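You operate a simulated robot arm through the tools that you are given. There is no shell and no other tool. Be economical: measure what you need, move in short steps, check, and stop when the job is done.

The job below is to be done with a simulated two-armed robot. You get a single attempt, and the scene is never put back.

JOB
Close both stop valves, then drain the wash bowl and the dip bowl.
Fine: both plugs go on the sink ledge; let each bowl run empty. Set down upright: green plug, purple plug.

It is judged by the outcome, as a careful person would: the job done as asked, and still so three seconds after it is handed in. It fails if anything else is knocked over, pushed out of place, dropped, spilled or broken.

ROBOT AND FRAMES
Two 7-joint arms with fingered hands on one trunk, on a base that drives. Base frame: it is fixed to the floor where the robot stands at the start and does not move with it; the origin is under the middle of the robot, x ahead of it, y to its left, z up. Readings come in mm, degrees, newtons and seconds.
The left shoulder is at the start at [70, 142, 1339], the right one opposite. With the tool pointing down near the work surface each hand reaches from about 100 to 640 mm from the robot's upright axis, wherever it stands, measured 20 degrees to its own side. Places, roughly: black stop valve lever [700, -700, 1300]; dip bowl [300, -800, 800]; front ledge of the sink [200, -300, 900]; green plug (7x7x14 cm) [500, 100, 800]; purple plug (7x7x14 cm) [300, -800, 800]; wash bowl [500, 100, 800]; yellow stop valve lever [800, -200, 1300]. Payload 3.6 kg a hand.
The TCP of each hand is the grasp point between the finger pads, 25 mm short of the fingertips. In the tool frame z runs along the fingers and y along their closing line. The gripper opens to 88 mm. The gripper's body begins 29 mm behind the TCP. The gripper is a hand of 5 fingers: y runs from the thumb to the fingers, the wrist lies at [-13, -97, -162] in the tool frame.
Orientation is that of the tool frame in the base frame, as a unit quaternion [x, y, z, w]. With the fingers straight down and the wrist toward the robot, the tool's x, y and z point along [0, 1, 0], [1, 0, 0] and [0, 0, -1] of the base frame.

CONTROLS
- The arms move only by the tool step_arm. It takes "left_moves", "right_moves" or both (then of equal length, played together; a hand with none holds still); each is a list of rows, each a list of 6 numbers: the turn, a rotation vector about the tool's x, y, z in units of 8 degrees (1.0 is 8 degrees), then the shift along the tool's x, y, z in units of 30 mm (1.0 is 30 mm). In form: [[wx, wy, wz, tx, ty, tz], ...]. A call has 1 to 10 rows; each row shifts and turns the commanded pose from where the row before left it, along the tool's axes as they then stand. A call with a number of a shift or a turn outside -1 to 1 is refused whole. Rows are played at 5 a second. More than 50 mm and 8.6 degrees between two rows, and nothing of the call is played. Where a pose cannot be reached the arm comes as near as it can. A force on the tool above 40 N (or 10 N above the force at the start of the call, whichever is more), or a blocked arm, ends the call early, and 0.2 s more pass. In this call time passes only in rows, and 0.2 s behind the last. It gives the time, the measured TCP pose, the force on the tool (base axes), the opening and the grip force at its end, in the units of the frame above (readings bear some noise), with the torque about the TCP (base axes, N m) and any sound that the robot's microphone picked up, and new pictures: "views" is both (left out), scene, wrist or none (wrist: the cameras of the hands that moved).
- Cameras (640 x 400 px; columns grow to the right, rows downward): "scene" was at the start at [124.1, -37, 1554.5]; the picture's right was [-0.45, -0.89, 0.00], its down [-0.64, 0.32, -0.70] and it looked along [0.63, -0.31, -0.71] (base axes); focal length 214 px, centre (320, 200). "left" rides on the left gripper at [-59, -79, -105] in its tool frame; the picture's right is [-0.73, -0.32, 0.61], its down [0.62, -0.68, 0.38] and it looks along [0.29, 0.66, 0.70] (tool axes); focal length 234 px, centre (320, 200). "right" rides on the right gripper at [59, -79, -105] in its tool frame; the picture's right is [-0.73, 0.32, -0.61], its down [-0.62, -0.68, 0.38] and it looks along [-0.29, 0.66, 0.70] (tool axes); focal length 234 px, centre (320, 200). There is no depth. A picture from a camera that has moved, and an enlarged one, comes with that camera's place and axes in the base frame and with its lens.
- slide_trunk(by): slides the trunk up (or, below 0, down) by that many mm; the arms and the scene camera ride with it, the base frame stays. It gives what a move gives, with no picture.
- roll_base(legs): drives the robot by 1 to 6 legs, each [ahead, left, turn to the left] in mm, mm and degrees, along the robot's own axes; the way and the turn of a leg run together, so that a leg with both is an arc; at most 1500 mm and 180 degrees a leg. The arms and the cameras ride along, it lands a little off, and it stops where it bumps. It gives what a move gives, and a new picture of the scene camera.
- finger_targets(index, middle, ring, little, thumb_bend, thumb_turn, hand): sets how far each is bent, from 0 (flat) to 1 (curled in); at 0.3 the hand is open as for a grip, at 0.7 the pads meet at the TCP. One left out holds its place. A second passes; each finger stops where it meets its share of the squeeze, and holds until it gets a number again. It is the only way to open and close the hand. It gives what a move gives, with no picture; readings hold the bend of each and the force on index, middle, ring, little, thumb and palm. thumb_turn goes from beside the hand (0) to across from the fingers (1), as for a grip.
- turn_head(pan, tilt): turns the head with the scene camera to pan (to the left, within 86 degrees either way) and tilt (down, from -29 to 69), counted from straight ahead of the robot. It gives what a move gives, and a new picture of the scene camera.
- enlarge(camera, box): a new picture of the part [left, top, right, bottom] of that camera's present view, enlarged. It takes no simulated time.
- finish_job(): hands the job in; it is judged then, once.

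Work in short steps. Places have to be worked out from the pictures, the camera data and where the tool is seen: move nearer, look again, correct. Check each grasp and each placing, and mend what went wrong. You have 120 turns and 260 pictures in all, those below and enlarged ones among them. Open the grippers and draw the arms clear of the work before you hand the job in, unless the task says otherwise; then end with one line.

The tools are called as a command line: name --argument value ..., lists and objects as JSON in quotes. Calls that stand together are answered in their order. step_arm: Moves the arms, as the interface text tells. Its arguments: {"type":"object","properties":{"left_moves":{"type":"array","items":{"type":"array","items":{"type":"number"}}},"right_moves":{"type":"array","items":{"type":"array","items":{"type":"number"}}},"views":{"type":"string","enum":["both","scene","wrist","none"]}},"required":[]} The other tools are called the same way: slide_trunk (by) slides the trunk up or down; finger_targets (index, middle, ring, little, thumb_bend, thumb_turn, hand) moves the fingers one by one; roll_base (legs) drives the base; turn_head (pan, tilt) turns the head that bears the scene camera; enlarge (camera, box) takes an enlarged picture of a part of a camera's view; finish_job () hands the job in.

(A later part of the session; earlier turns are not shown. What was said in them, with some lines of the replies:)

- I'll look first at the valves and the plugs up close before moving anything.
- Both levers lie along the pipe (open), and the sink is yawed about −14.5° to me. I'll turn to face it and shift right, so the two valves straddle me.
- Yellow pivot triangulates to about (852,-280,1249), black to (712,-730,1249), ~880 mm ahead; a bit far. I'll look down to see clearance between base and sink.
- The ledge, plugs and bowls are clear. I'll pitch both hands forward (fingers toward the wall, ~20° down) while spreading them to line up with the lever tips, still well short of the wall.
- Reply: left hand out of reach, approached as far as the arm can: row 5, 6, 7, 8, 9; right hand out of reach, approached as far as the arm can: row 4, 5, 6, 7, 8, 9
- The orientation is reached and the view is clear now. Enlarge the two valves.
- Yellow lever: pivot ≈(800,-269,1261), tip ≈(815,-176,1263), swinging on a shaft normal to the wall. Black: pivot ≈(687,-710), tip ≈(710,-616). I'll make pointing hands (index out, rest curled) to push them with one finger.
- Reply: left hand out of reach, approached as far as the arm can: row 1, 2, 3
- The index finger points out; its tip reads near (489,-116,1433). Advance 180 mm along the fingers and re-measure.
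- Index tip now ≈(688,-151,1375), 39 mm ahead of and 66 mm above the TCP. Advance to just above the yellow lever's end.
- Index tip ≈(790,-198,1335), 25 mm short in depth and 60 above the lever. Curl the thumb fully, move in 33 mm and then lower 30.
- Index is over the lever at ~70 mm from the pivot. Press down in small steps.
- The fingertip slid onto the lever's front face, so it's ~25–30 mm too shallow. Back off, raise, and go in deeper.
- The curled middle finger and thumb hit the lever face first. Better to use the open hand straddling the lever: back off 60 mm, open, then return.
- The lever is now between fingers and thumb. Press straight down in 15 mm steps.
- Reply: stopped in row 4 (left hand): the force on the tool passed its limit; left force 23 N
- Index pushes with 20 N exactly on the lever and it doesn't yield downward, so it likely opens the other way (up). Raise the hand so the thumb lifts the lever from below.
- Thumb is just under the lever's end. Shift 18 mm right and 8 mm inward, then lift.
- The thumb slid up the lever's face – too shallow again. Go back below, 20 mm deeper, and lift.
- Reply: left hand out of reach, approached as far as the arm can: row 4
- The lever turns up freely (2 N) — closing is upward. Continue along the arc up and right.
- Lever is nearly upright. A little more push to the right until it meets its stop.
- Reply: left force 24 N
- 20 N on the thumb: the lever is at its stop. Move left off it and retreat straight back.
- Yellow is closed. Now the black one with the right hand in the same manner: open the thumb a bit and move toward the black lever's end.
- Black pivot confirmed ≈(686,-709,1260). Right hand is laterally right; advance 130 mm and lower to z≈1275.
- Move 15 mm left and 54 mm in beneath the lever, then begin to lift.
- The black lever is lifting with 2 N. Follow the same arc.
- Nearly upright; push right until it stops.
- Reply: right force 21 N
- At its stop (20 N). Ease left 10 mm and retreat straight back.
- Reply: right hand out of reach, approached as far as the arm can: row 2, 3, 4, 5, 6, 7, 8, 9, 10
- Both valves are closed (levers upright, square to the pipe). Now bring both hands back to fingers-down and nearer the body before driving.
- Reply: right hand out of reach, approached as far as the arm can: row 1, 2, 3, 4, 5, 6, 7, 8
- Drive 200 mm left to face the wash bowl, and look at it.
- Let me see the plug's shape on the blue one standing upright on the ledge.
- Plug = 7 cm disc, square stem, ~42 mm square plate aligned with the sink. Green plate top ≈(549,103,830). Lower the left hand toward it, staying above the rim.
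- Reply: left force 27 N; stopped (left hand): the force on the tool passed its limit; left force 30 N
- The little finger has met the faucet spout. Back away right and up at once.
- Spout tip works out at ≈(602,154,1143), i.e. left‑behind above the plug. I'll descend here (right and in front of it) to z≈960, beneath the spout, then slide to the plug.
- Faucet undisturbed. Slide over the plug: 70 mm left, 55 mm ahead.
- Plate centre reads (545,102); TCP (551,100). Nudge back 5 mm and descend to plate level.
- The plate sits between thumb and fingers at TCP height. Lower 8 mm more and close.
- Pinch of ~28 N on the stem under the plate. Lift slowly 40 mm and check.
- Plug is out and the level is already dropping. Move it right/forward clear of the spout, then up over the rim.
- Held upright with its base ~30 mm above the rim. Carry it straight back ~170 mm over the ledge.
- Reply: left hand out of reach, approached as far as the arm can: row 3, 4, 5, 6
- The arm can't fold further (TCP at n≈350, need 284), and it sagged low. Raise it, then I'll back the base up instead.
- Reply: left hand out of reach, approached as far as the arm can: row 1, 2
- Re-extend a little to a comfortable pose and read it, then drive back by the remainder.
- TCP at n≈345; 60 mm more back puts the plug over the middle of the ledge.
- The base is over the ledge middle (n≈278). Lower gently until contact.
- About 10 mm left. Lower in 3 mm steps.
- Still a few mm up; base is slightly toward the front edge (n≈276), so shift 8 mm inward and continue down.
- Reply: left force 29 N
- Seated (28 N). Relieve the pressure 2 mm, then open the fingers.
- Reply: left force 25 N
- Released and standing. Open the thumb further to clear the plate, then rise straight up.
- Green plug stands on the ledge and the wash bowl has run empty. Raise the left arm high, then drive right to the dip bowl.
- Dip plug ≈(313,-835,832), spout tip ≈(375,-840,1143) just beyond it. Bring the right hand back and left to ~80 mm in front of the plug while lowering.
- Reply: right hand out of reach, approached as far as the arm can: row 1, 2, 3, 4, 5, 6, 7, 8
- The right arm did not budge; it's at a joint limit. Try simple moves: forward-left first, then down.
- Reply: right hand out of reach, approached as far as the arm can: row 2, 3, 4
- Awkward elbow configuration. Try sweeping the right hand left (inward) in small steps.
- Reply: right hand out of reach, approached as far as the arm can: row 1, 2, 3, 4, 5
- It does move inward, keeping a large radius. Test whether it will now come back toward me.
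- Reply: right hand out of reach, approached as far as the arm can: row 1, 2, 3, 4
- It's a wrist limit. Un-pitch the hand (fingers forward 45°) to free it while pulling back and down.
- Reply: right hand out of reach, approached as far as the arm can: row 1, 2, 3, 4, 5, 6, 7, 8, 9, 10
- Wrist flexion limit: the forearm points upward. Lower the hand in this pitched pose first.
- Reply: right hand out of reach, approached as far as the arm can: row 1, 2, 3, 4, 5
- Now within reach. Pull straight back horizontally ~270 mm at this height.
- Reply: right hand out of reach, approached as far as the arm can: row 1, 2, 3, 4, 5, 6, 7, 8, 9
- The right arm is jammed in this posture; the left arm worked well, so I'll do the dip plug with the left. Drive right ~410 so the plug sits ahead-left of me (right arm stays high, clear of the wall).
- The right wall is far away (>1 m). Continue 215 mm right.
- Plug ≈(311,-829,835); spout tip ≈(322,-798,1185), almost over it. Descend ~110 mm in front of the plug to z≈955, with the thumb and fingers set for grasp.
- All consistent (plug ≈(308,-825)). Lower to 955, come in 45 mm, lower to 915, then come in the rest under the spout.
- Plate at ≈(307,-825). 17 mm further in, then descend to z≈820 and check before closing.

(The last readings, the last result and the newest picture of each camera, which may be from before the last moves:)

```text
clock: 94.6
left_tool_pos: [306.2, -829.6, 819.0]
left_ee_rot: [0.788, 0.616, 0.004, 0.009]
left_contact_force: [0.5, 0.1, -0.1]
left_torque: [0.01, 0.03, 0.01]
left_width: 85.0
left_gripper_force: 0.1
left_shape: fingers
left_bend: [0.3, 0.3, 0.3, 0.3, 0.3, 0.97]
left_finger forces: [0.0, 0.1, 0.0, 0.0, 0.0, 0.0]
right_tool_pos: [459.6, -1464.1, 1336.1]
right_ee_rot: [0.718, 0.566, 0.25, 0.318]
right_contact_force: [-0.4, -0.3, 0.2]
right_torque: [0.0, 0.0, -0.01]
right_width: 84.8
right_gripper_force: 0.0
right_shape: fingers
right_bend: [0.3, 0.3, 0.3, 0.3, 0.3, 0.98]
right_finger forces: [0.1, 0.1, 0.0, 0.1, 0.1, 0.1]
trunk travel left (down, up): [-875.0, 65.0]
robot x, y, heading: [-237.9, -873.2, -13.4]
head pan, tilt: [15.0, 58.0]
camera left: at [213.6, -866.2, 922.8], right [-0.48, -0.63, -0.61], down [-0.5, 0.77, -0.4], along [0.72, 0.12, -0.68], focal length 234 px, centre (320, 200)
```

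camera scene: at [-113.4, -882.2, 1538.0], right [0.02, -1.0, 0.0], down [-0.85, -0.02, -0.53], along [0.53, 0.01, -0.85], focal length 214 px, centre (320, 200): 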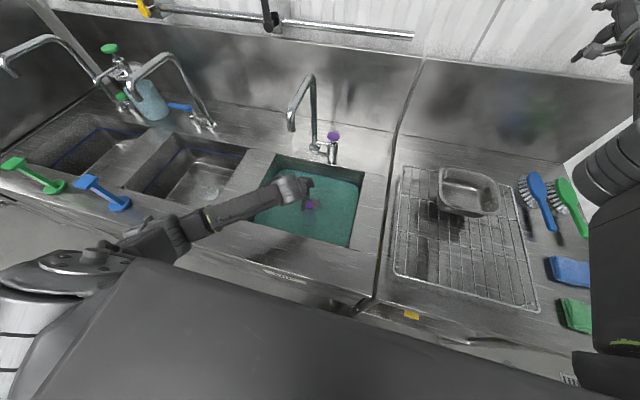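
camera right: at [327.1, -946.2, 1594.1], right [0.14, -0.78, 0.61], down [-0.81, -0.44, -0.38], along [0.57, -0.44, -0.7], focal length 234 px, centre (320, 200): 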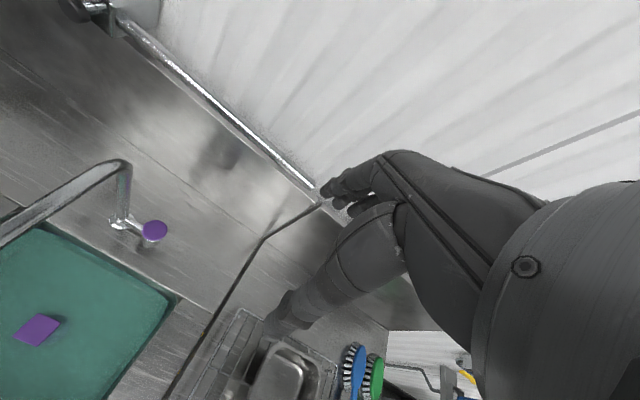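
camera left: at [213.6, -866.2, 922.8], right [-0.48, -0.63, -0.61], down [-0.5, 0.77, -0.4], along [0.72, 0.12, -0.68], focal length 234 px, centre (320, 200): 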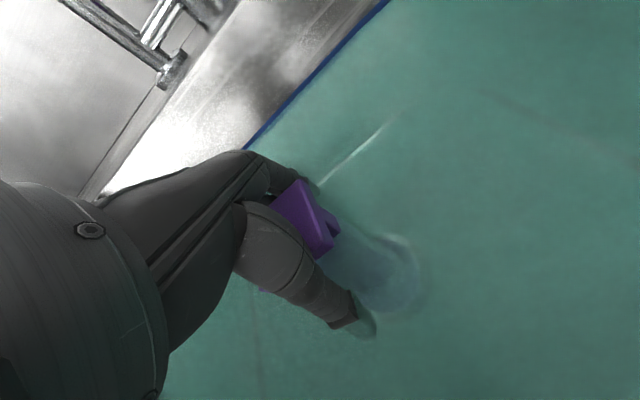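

The plate lies between thumb and fingers as with the green one. Close the hand.

finger_targets --hand "left" --index 0.7 --middle 0.7 --ring 0.7 --little 0.7 --thumb_bend 0.7

step_arm --left_moves '[[0, 0, 0, 0, 0, -0.4], [0, 0, 0, 0, 0, -0.6], [0, 0, 0, 0, 0, -0.6]]' --views "wrist"

```text
clock: 95.6
left_tool_pos: [305.6, -829.5, 819.6]
left_ee_rot: [0.788, 0.616, 0.004, 0.01]
left_contact_force: [-0.6, 0.4, -0.4]
left_torque: [-0.02, -0.03, 0.02]
left_width: 26.3
left_gripper_force: 28.3
left_shape: fingers
left_bend: [0.55, 0.67, 0.67, 0.7, 0.66, 0.96]
left_finger forces: [23.4, 1.8, 2.9, 0.0, 28.5, 0.1]
right_tool_pos: [459.5, -1463.7, 1336.7]
right_ee_rot: [0.718, 0.565, 0.251, 0.32]
right_contact_force: [-0.8, 0.5, -0.4]
right_torque: [-0.03, -0.02, 0.01]
right_width: 85.1
right_gripper_force: 0.0
right_shape: fingers
right_bend: [0.3, 0.3, 0.3, 0.3, 0.3, 0.98]
right_finger forces: [0.0, 0.0, 0.1, 0.1, 0.1, 0.1]
trunk travel left (down, up): [-875.0, 65.0]
robot x, y, heading: [-229.4, -874.3, -13.7]
head pan, tilt: [15.0, 58.0]
```

```text
clock: 96.4
left_tool_pos: [305.5, -829.4, 866.8]
left_ee_rot: [0.788, 0.616, 0.004, 0.009]
left_contact_force: [-0.3, -1.0, -1.3]
left_torque: [0.0, 0.0, 0.0]
left_width: 26.4
left_gripper_force: 27.8
left_shape: fingers
left_bend: [0.55, 0.68, 0.67, 0.7, 0.66, 0.96]
left_finger forces: [23.0, 1.7, 2.7, 0.0, 28.1, 0.0]
right_tool_pos: [460.1, -1463.9, 1336.3]
right_ee_rot: [0.718, 0.566, 0.251, 0.319]
right_contact_force: [-0.1, -0.3, -0.2]
right_torque: [-0.01, 0.02, -0.01]
right_width: 85.2
right_gripper_force: 0.1
right_shape: fingers
right_bend: [0.3, 0.3, 0.3, 0.3, 0.3, 0.98]
right_finger forces: [0.0, 0.0, 0.1, 0.1, 0.0, 0.1]
trunk travel left (down, up): [-875.0, 65.0]
robot x, y, heading: [-236.1, -866.8, -13.7]
head pan, tilt: [15.0, 58.0]
camera left: at [213.3, -866.5, 971.1], right [-0.48, -0.63, -0.61], down [-0.5, 0.77, -0.4], along [0.72, 0.12, -0.68], focal length 234 px, centre (320, 200)
```

left: 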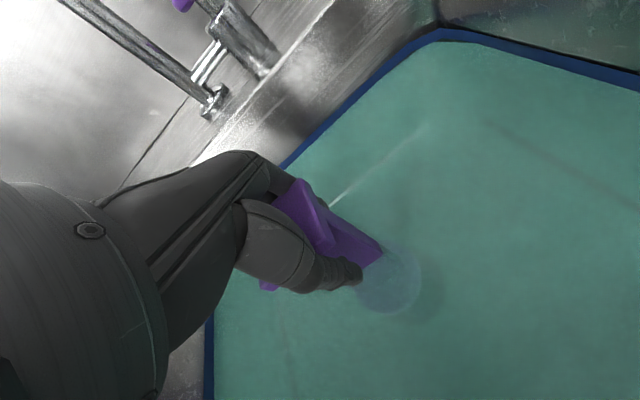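

Plug is out. Pull back 88 mm and a bit right inside the bowl to clear the spout, then raise to 1065.

step_arm --left_moves '[[0, 0, 0, -0.2, -0.6, -0.6], [0, 0, 0, -0.2, -0.8, -0.6], [0, 0, 0, -0.2, -0.8, -0.5], [0, 0, 0, -0.2, -0.75, -0.2], [0, 0, 0, 0, 0, -1], [0, 0, 0, 0, 0, -1], [0, 0, 0, 0, 0, -1], [0, 0, 0, 0, 0, -1], [0, 0, 0, 0, 0, -0.8]]'

```text
clock: 98.1
left_tool_pos: [224.8, -771.7, 999.4]
left_ee_rot: [0.793, 0.602, 0.081, -0.053]
left_contact_force: [0.4, 0.8, -1.3]
left_torque: [0.01, 0.0, -0.01]
left_width: 25.3
left_gripper_force: 25.8
left_shape: fingers
left_bend: [0.56, 0.68, 0.69, 0.7, 0.66, 0.96]
left_finger forces: [21.6, 1.7, 2.1, 0.0, 25.6, 0.0]
left hand out of reach, approached as far as the arm can: row 7, 8
right_tool_pos: [460.8, -1462.4, 1335.9]
right_ee_rot: [0.718, 0.565, 0.25, 0.32]
right_contact_force: [-0.1, 0.4, 1.1]
right_torque: [-0.04, -0.01, -0.07]
right_width: 84.9
right_gripper_force: 0.0
right_shape: fingers
right_bend: [0.3, 0.3, 0.3, 0.3, 0.3, 0.98]
right_finger forces: [0.0, 0.0, 0.0, 0.0, 0.1, 0.0]
trunk travel left (down, up): [-875.0, 65.0]
robot x, y, heading: [-236.4, -872.9, -13.7]
head pan, tilt: [15.0, 58.0]
stopped in row 8 (left hand): the arm was blocked; the commanded pose is now the measured one
camera scene: at [-112.3, -878.2, 1537.9], right [0.02, -1.0, 0.0], down [-0.85, -0.02, -0.53], along [0.53, 0.01, -0.85], focal length 214 px, centre (320, 200)
camera left: at [126.5, -825.1, 1088.7], right [-0.46, -0.49, -0.74], down [-0.47, 0.84, -0.26], along [0.75, 0.23, -0.62], focal length 234 px, centre (320, 200)
```

scene: 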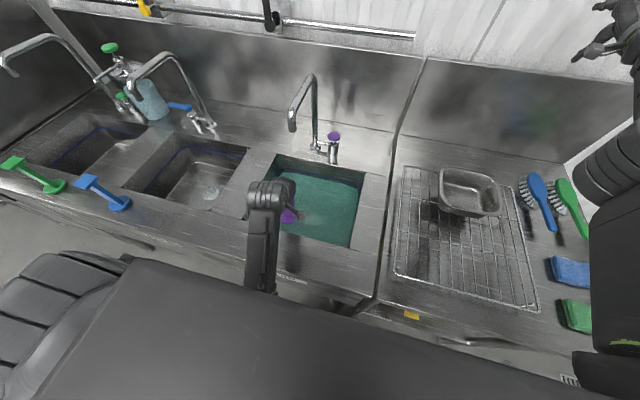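
left: 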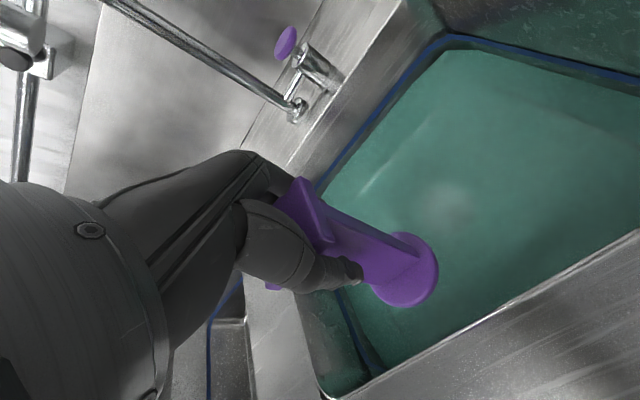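

The elbow flipped toward my chest and blocked, tilting the hand ~11°. Move forward and slightly right/down again while undoing the tilt.

step_arm --left_moves '[[0, -0.35, -0.05, -0.3, 0.5, 0.3], [0, -0.35, -0.05, -0.3, 0.5, 0.3], [0, -0.35, -0.05, -0.3, 0.5, 0.2], [0, -0.35, -0.05, -0.3, 0.5, 0.2]]'

```text
clock: 99.1
left_tool_pos: [274.7, -822.5, 965.8]
left_ee_rot: [0.787, 0.616, 0.006, 0.007]
left_contact_force: [0.6, 0.3, -1.8]
left_torque: [0.01, 0.0, 0.0]
left_width: 25.3
left_gripper_force: 25.2
left_shape: fingers
left_bend: [0.56, 0.68, 0.69, 0.7, 0.66, 0.96]
left_finger forces: [21.4, 1.5, 2.2, 0.0, 25.2, 0.0]
right_tool_pos: [459.7, -1464.5, 1335.2]
right_ee_rot: [0.718, 0.565, 0.252, 0.319]
right_contact_force: [0.1, 0.1, 0.2]
right_torque: [0.01, 0.04, 0.01]
right_width: 85.1
right_gripper_force: 0.0
right_shape: fingers
right_bend: [0.3, 0.3, 0.3, 0.3, 0.3, 0.98]
right_finger forces: [0.0, 0.1, 0.1, 0.1, 0.0, 0.0]
trunk travel left (down, up): [-875.0, 65.0]
robot x, y, heading: [-233.0, -870.6, -13.8]
head pan, tilt: [15.0, 58.0]
camera scene: at [-113.5, -882.5, 1538.0], right [0.02, -1.0, 0.0], down [-0.85, -0.02, -0.53], along [0.53, 0.01, -0.85], focal length 214 px, centre (320, 200)
camera left: at [181.8, -859.8, 1068.7], right [-0.48, -0.63, -0.61], down [-0.5, 0.77, -0.4], along [0.72, 0.12, -0.68], focal length 234 px, centre (320, 200)
```

scene: 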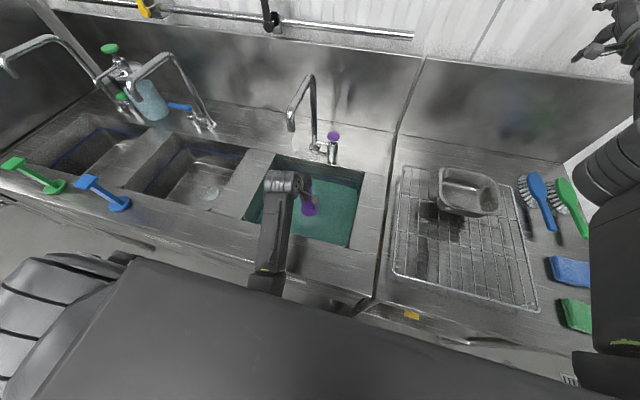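
left: 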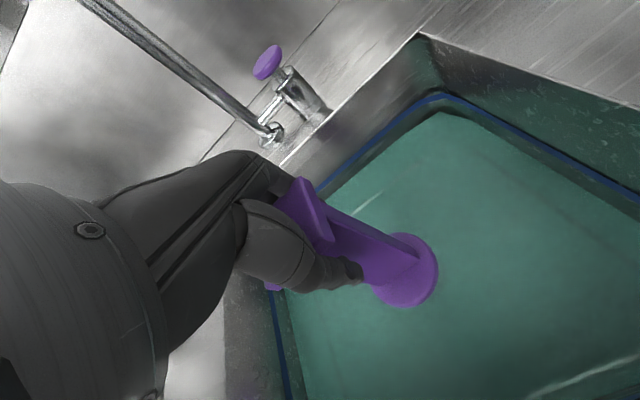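

Upright again at (275,-822,966). To avoid the folding limit I'll move plug with base and trunk: drive 60 mm right (within the bowl, away from the spout), then raise the trunk.

roll_base --legs '[[0, -60, 0]]'

slide_trunk --by 62

enlarge --camera "left" --box '[0, 0, 640, 400]'

```text
clock: 100.1
left_tool_pos: [258.7, -876.2, 964.6]
left_ee_rot: [0.788, 0.616, 0.002, 0.01]
left_contact_force: [-0.2, -0.1, -1.4]
left_torque: [-0.05, 0.0, 0.01]
left_width: 25.6
left_gripper_force: 25.0
left_shape: fingers
left_bend: [0.56, 0.68, 0.69, 0.7, 0.66, 0.96]
left_finger forces: [21.4, 1.6, 2.4, 0.0, 25.3, 0.0]
right_tool_pos: [443.9, -1517.3, 1338.3]
right_ee_rot: [0.717, 0.566, 0.25, 0.322]
right_contact_force: [0.1, 0.3, 0.2]
right_torque: [-0.01, 0.0, -0.01]
right_width: 85.2
right_gripper_force: 0.0
right_shape: fingers
right_bend: [0.3, 0.3, 0.3, 0.3, 0.3, 0.98]
right_finger forces: [0.1, 0.0, 0.0, 0.0, 0.1, 0.0]
trunk travel left (down, up): [-875.0, 65.0]
robot x, y, heading: [-247.6, -927.9, -13.6]
head pan, tilt: [15.0, 58.0]
camera scene: at [-129.0, -932.0, 1538.0], right [0.02, -1.0, 0.01], down [-0.85, -0.02, -0.53], along [0.53, 0.01, -0.85], focal length 214 px, centre (320, 200)
```

scene: 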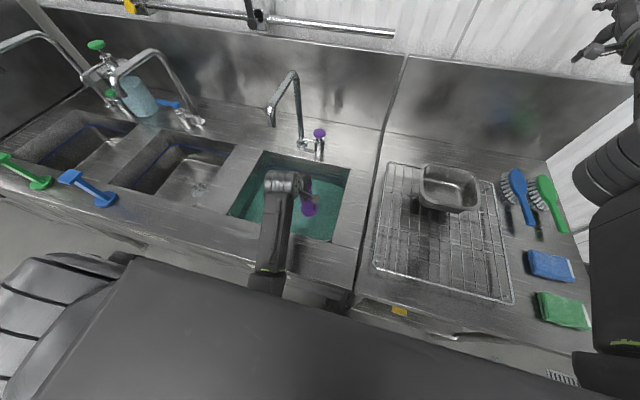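

```text
clock: 101.1
left_tool_pos: [258.6, -879.9, 1027.1]
left_ee_rot: [0.788, 0.615, 0.005, 0.008]
left_contact_force: [-0.1, 0.4, -2.1]
left_torque: [0.01, -0.02, -0.01]
left_width: 25.3
left_gripper_force: 25.0
left_shape: fingers
left_bend: [0.56, 0.68, 0.69, 0.7, 0.66, 0.96]
left_finger forces: [21.4, 1.5, 2.3, 0.1, 25.2, 0.1]
right_tool_pos: [443.0, -1521.9, 1397.9]
right_ee_rot: [0.718, 0.565, 0.25, 0.32]
right_contact_force: [-0.1, -0.3, 0.1]
right_torque: [0.01, -0.01, -0.03]
right_width: 84.8
right_gripper_force: 0.0
right_shape: fingers
right_bend: [0.3, 0.3, 0.3, 0.3, 0.3, 0.98]
right_finger forces: [0.0, 0.0, 0.0, 0.0, 0.0, 0.0]
trunk travel left (down, up): [-937.0, 3.0]
robot x, y, heading: [-252.1, -928.4, -13.8]
head pan, tilt: [15.0, 58.0]
```

```text
1.00 times, centred on (320, 200) of left
camera zoom: at [166.2, -917.0, 1130.7], right [-0.48, -0.63, -0.61], down [-0.5, 0.77, -0.4], along [0.72, 0.12, -0.68], focal length 234 px, centre (320, 200)
```

zoom: 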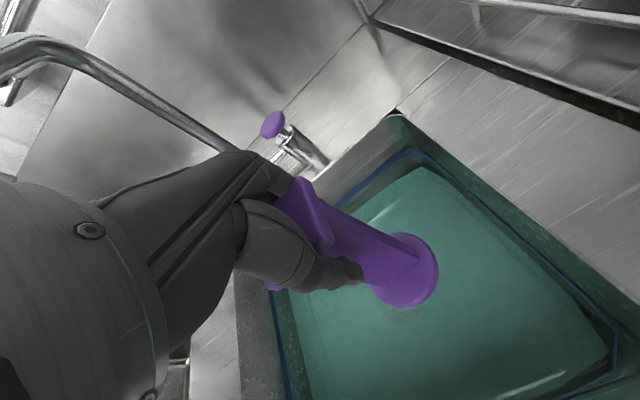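

Base is ~20 mm above rim height (set-down height is TCP≈1007). Raise 18 mm more with the arm.

step_arm --left_moves '[[0, 0, 0, 0, 0, -0.3], [0, 0, 0, 0, 0, -0.3]]' --views "none"

```text
clock: 101.7
left_tool_pos: [258.0, -880.9, 1045.5]
left_ee_rot: [0.788, 0.615, 0.005, 0.008]
left_contact_force: [-0.3, -1.1, -2.8]
left_torque: [0.01, -0.03, -0.01]
left_width: 25.1
left_gripper_force: 25.2
left_shape: fingers
left_bend: [0.56, 0.68, 0.69, 0.7, 0.66, 0.96]
left_finger forces: [21.5, 1.6, 2.3, 0.0, 25.3, 0.0]
right_tool_pos: [443.4, -1521.6, 1398.5]
right_ee_rot: [0.718, 0.566, 0.251, 0.318]
right_contact_force: [-1.0, 0.6, -0.4]
right_torque: [0.02, -0.01, -0.02]
right_width: 85.3
right_gripper_force: 0.1
right_shape: fingers
right_bend: [0.3, 0.3, 0.3, 0.3, 0.3, 0.98]
right_finger forces: [0.0, 0.0, 0.1, 0.0, 0.0, 0.0]
trunk travel left (down, up): [-937.0, 3.0]
robot x, y, heading: [-250.5, -927.4, -13.9]
head pan, tilt: [15.0, 58.0]
```

Now 38 mm clear of the rim at n≈458. Drive back 172 mm to bring the plug over the ledge middle.

roll_base --legs '[[-172, 0, 0]]'

enlarge --camera "scene" --box '[220, 120, 400, 240]'

enlarge --camera "left" --box '[0, 0, 640, 400]'

```text
clock: 103.2
left_tool_pos: [95.5, -839.8, 1044.0]
left_ee_rot: [0.788, 0.615, 0.004, 0.007]
left_contact_force: [0.3, -0.5, -2.3]
left_torque: [0.03, 0.01, 0.02]
left_width: 25.3
left_gripper_force: 25.2
left_shape: fingers
left_bend: [0.56, 0.68, 0.69, 0.7, 0.66, 0.96]
left_finger forces: [21.4, 1.6, 2.3, 0.0, 25.2, 0.0]
right_tool_pos: [280.2, -1481.9, 1395.5]
right_ee_rot: [0.718, 0.567, 0.251, 0.318]
right_contact_force: [0.7, 0.2, -0.5]
right_torque: [-0.03, 0.02, -0.02]
right_width: 84.8
right_gripper_force: 0.0
right_shape: fingers
right_bend: [0.3, 0.3, 0.3, 0.3, 0.3, 0.98]
right_finger forces: [0.0, 0.0, 0.1, 0.1, 0.0, 0.1]
trunk travel left (down, up): [-937.0, 3.0]
robot x, y, heading: [-417.6, -891.3, -13.4]
head pan, tilt: [15.0, 58.0]
camera scene: at [-291.7, -900.1, 1599.6], right [0.02, -1.0, 0.0], down [-0.85, -0.02, -0.53], along [0.53, 0.01, -0.85], focal length 214 px, centre (320, 200)
```

scene: 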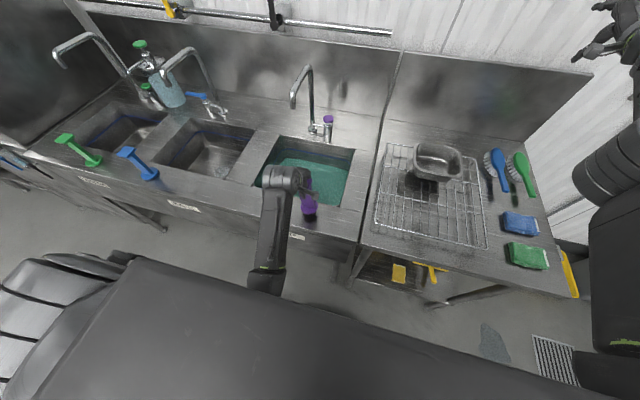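

```text
3.33 times, centred on (310, 180) of scene
camera zoom: at [-291.7, -900.1, 1599.6], right [0.02, -1.0, 0.0], down [-0.85, -0.02, -0.53], along [0.53, 0.01, -0.85], focal length 715 px, centre (353, 267)
```

zoom: 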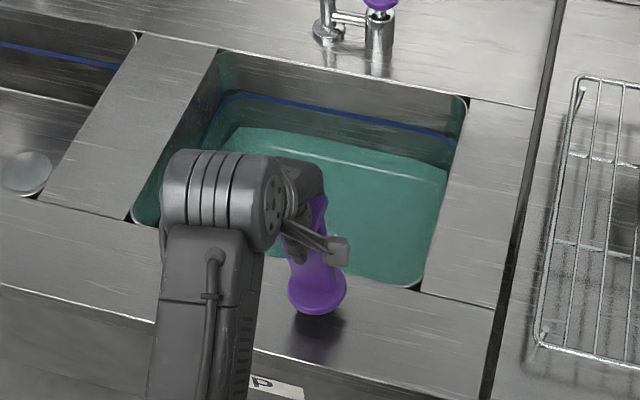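

```text
1.00 times, centred on (320, 200) of left
camera zoom: at [2.6, -877.6, 1147.8], right [-0.48, -0.63, -0.61], down [-0.51, 0.77, -0.4], along [0.72, 0.12, -0.69], focal length 234 px, centre (320, 200)
```

zoom: 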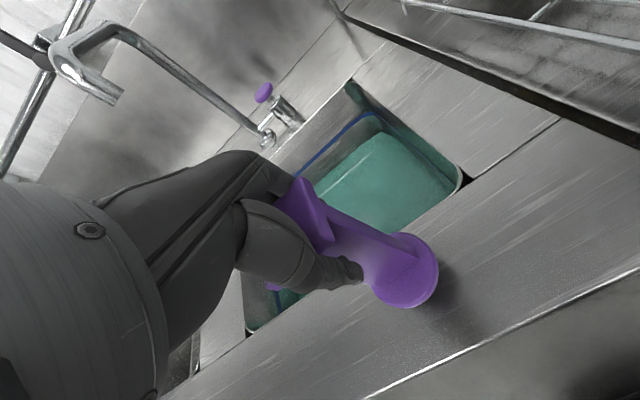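

Base over the ledge (n≈291, middle 284). Nudge 6 mm back and lower toward contact.

step_arm --left_moves '[[0, 0, 0, 0, -0.2, 0.4], [0, 0, 0, 0, 0, 0.3], [0, 0, 0, 0, 0, 0.2], [0, 0, 0, 0, 0, 0.1], [0, 0, 0, 0, 0, 0.1]]' --views "none"

enlarge --camera "scene" --box '[270, 160, 350, 230]'

```text
clock: 104.4
left_tool_pos: [87.7, -840.2, 1013.2]
left_ee_rot: [0.788, 0.616, 0.005, 0.008]
left_contact_force: [-0.3, -0.5, 1.4]
left_torque: [0.01, 0.02, 0.02]
left_width: 25.4
left_gripper_force: 25.4
left_shape: fingers
left_bend: [0.56, 0.68, 0.69, 0.7, 0.66, 0.96]
left_finger forces: [21.3, 1.5, 2.3, 0.0, 25.4, 0.0]
right_tool_pos: [276.8, -1482.6, 1397.4]
right_ee_rot: [0.717, 0.566, 0.252, 0.319]
right_contact_force: [1.0, 0.4, -0.6]
right_torque: [-0.01, 0.0, 0.01]
right_width: 84.9
right_gripper_force: 0.0
right_shape: fingers
right_bend: [0.3, 0.3, 0.3, 0.3, 0.3, 0.98]
right_finger forces: [0.1, 0.1, 0.0, 0.0, 0.0, 0.0]
trunk travel left (down, up): [-937.0, 3.0]
robot x, y, heading: [-414.2, -890.4, -13.9]
head pan, tilt: [15.0, 58.0]
```

```text
5.71 times, centred on (310, 195) of scene
camera zoom: at [-296.2, -899.3, 1600.1], right [0.02, -1.0, 0.0], down [-0.85, -0.02, -0.53], along [0.53, 0.01, -0.85], focal length 1226 px, centre (377, 229)
```

zoom: 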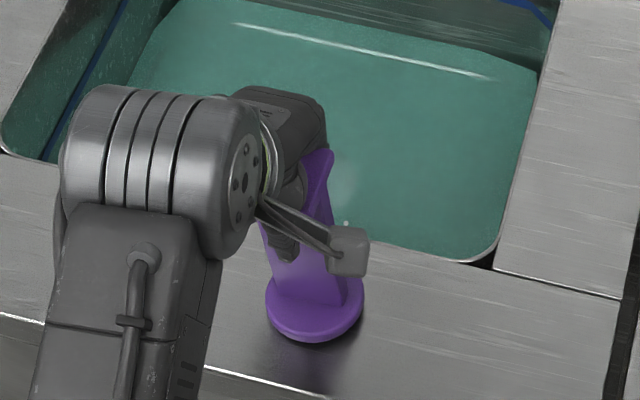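

Weight is now carried by the ledge (force sign changed). Press 2 mm more and open.

step_arm --left_moves '[[0, 0, 0, 0, 0, 0.06]]' --views "none"

finger_targets --hand "left" --index 0.3 --middle 0.3 --ring 0.3 --little 0.3 --thumb_bend 0.3

finger_targets --hand "left" --index 0.25 --middle 0.25 --ring 0.25 --little 0.25 --thumb_bend 0.1

enlarge --camera "left" --box '[0, 0, 640, 400]'

```text
clock: 104.8
left_tool_pos: [85.8, -839.2, 1013.4]
left_ee_rot: [0.788, 0.616, 0.007, 0.009]
left_contact_force: [0.0, -1.6, 10.1]
left_torque: [0.06, -0.08, 0.0]
left_width: 25.2
left_gripper_force: 26.3
left_shape: fingers
left_bend: [0.56, 0.68, 0.69, 0.7, 0.66, 0.96]
left_finger forces: [22.0, 2.0, 2.5, 0.0, 25.9, 0.1]
right_tool_pos: [275.1, -1482.3, 1399.5]
right_ee_rot: [0.718, 0.565, 0.251, 0.319]
right_contact_force: [0.1, -0.3, 0.1]
right_torque: [0.02, 0.02, -0.02]
right_width: 85.1
right_gripper_force: 0.1
right_shape: fingers
right_bend: [0.3, 0.3, 0.3, 0.3, 0.3, 0.98]
right_finger forces: [0.1, 0.1, 0.1, 0.0, 0.0, 0.0]
trunk travel left (down, up): [-937.0, 3.0]
robot x, y, heading: [-417.1, -889.6, -13.7]
head pan, tilt: [15.0, 58.0]
```

```text
clock: 105.8
left_tool_pos: [86.6, -838.4, 1010.1]
left_ee_rot: [0.788, 0.615, 0.005, 0.008]
left_contact_force: [-1.2, 0.4, 1.4]
left_torque: [-0.02, -0.03, -0.04]
left_width: 84.9
left_gripper_force: 0.0
left_shape: fingers
left_bend: [0.3, 0.3, 0.3, 0.3, 0.3, 0.97]
left_finger forces: [0.1, 0.1, 0.0, 0.0, 0.5, 0.1]
right_tool_pos: [276.9, -1480.7, 1398.7]
right_ee_rot: [0.718, 0.566, 0.251, 0.32]
right_contact_force: [0.1, 0.5, 0.0]
right_torque: [-0.01, 0.0, -0.02]
right_width: 85.1
right_gripper_force: 0.0
right_shape: fingers
right_bend: [0.3, 0.3, 0.3, 0.3, 0.3, 0.98]
right_finger forces: [0.0, 0.0, 0.1, 0.0, 0.0, 0.0]
trunk travel left (down, up): [-937.0, 3.0]
robot x, y, heading: [-419.2, -889.0, -13.7]
head pan, tilt: [15.0, 58.0]
```

```text
clock: 106.8
left_tool_pos: [87.0, -838.9, 1011.7]
left_ee_rot: [0.788, 0.616, 0.005, 0.007]
left_contact_force: [0.1, -0.2, 0.3]
left_torque: [0.02, 0.02, 0.01]
left_width: 103.4
left_gripper_force: 0.1
left_shape: fingers
left_bend: [0.25, 0.25, 0.25, 0.25, 0.1, 0.97]
left_finger forces: [0.0, 0.1, 0.0, 0.0, 0.1, 0.0]
right_tool_pos: [277.0, -1481.5, 1397.5]
right_ee_rot: [0.717, 0.566, 0.252, 0.318]
right_contact_force: [0.9, 0.8, 0.1]
right_torque: [-0.01, -0.01, -0.02]
right_width: 85.3
right_gripper_force: 0.2
right_shape: fingers
right_bend: [0.3, 0.3, 0.3, 0.3, 0.3, 0.98]
right_finger forces: [0.0, 0.1, 0.0, 0.0, 0.0, 0.0]
trunk travel left (down, up): [-937.0, 3.0]
robot x, y, heading: [-416.3, -888.1, -13.6]
head pan, tilt: [15.0, 58.0]
```

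```text
1.00 times, centred on (320, 200) of left
camera zoom: at [-5.9, -876.0, 1114.2], right [-0.48, -0.63, -0.61], down [-0.5, 0.77, -0.4], along [0.72, 0.12, -0.68], focal length 234 px, centre (320, 200)
```

zoom: 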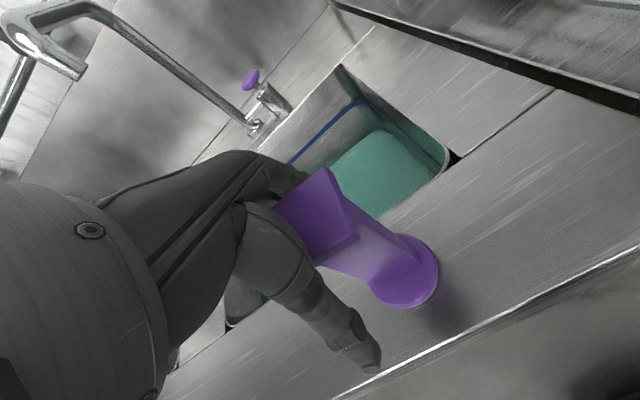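

Purple stands freely. Rise straight up in small steps.

step_arm --left_moves '[[0, 0, 0, 0, 0, -0.5], [0, 0, 0, 0, 0, -0.5], [0, 0, 0, 0, 0, -0.6], [0, 0, 0, 0, 0, -0.6]]'

```text
clock: 107.8
left_tool_pos: [98.6, -768.8, 1060.0]
left_ee_rot: [0.781, 0.617, 0.075, -0.056]
left_contact_force: [-0.7, 0.6, 0.4]
left_torque: [0.01, 0.04, 0.02]
left_width: 103.5
left_gripper_force: 0.1
left_shape: fingers
left_bend: [0.25, 0.25, 0.25, 0.25, 0.1, 0.98]
left_finger forces: [0.0, 0.1, 0.0, 0.0, 0.0, 0.1]
left hand out of reach, approached as far as the arm can: row 4
right_tool_pos: [276.4, -1480.0, 1398.7]
right_ee_rot: [0.718, 0.565, 0.251, 0.32]
right_contact_force: [0.6, 0.2, -0.6]
right_torque: [0.01, 0.05, -0.02]
right_width: 85.1
right_gripper_force: 0.1
right_shape: fingers
right_bend: [0.3, 0.3, 0.3, 0.3, 0.3, 0.98]
right_finger forces: [0.1, 0.0, 0.0, 0.0, 0.0, 0.0]
trunk travel left (down, up): [-937.0, 3.0]
robot x, y, heading: [-414.5, -890.0, -13.5]
head pan, tilt: [15.0, 58.0]
stopped in row 4 (left hand): the arm was blocked; the commanded pose is now the measured one
camera scene: at [-295.8, -897.4, 1600.0], right [0.02, -1.0, 0.0], down [-0.85, -0.02, -0.53], along [0.53, 0.01, -0.85], focal length 214 px, centre (320, 200)
camera left: at [3.3, -825.4, 1151.6], right [-0.45, -0.51, -0.73], down [-0.5, 0.82, -0.26], along [0.74, 0.25, -0.63], focal length 234 px, centre (320, 200)
```

scene: 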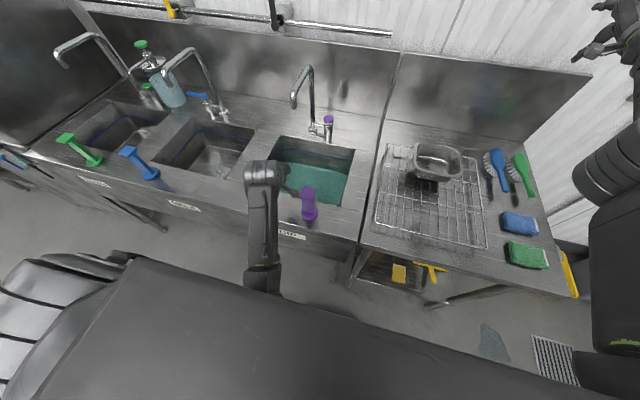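
left: 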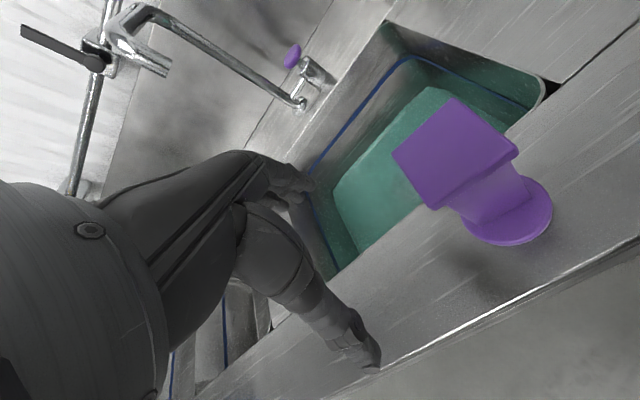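

The hand swung left off the plug without touching it (it still stands). Use the base to leave: 80 mm left, then back.

roll_base --legs '[[0, 80, 0], [-250, 0, 0]]'

enlarge --camera "scene" --box '[40, 60, 400, 260]'

```text
clock: 110.3
left_tool_pos: [-121.9, -635.7, 1059.8]
left_ee_rot: [0.784, 0.613, 0.075, -0.056]
left_contact_force: [0.4, 0.3, 0.0]
left_torque: [0.02, 0.04, -0.01]
left_width: 103.7
left_gripper_force: 0.1
left_shape: fingers
left_bend: [0.25, 0.25, 0.25, 0.25, 0.1, 0.98]
left_finger forces: [0.0, 0.1, 0.0, 0.1, 0.0, 0.0]
right_tool_pos: [52.8, -1347.5, 1396.9]
right_ee_rot: [0.72, 0.564, 0.25, 0.319]
right_contact_force: [-0.1, 0.0, -0.2]
right_torque: [0.01, 0.02, -0.02]
right_width: 85.0
right_gripper_force: 0.1
right_shape: fingers
right_bend: [0.3, 0.3, 0.3, 0.3, 0.3, 0.98]
right_finger forces: [0.0, 0.0, 0.0, 0.0, 0.0, 0.0]
trunk travel left (down, up): [-937.0, 3.0]
robot x, y, heading: [-637.5, -749.4, -14.1]
head pan, tilt: [15.0, 58.0]
camera scene: at [-516.2, -761.8, 1599.8], right [0.02, -1.0, 0.0], down [-0.85, -0.01, -0.53], along [0.53, 0.01, -0.85], focal length 214 px, centre (320, 200)
```

scene: 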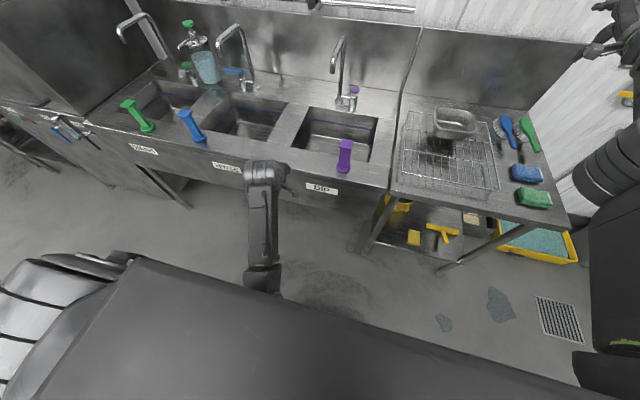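

```text
1.78 times, centred on (220, 160) of scene
camera zoom: at [-516.2, -761.8, 1599.8], right [0.02, -1.0, 0.0], down [-0.85, -0.01, -0.53], along [0.53, 0.01, -0.85], focal length 381 px, centre (498, 271)
```

zoom: 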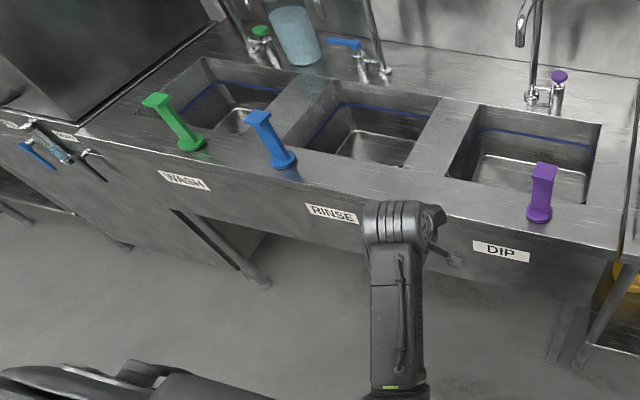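

All three plugs stand upright and both bowls look empty. Last check of the valves and bowls.

turn_head --pan 10 --tilt 28

enlarge --camera "scene" --box '[160, 100, 440, 280]'

```text
clock: 111.2
left_tool_pos: [-124.4, -633.9, 1060.2]
left_ee_rot: [0.784, 0.614, 0.076, -0.055]
left_contact_force: [-0.8, -0.5, -0.4]
left_torque: [0.0, 0.03, -0.01]
left_width: 103.5
left_gripper_force: 0.0
left_shape: fingers
left_bend: [0.25, 0.25, 0.25, 0.25, 0.1, 0.98]
left_finger forces: [0.0, 0.1, 0.1, 0.0, 0.0, 0.0]
right_tool_pos: [48.8, -1347.9, 1399.1]
right_ee_rot: [0.719, 0.563, 0.251, 0.32]
right_contact_force: [0.3, -1.1, 0.6]
right_torque: [0.03, -0.01, 0.0]
right_width: 84.9
right_gripper_force: 0.1
right_shape: fingers
right_bend: [0.3, 0.3, 0.3, 0.3, 0.3, 0.98]
right_finger forces: [0.1, 0.1, 0.0, 0.1, 0.1, 0.0]
trunk travel left (down, up): [-937.0, 3.0]
robot x, y, heading: [-638.0, -750.7, -14.0]
head pan, tilt: [10.0, 28.0]
camera scene: at [-497.9, -769.1, 1642.9], right [-0.07, -1.0, 0.0], down [-0.47, 0.03, -0.88], along [0.88, -0.06, -0.47], focal length 214 px, centre (320, 200)
```

scene: 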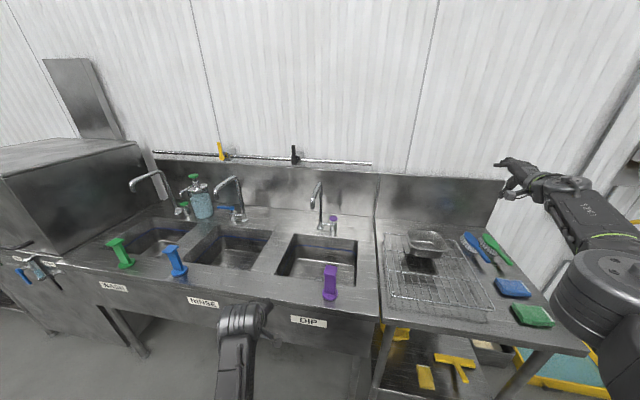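

```text
2.22 times, centred on (300, 190) of scene
camera zoom: at [-497.9, -769.1, 1642.9], right [-0.07, -1.0, 0.0], down [-0.47, 0.03, -0.88], along [0.88, -0.06, -0.47], focal length 477 px, centre (364, 222)
```

zoom: 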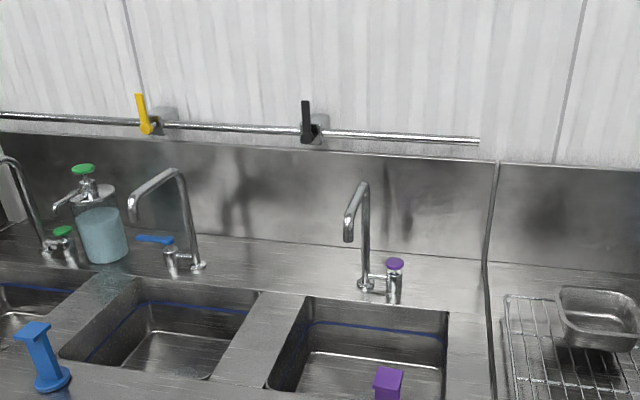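

Both levers are upright (closed), both bowls are empty, the plugs stand on the ledge, and the hands are open and clear. Handing in.

finish_job

```text
The job is handed in.
```

Both stop valves are closed, the wash and dip bowls have run empty, and the green and purple plugs stand upright on the sink ledge; the left hand bumped the wash faucet spout once, and later pictures showed it in about its earlier place.
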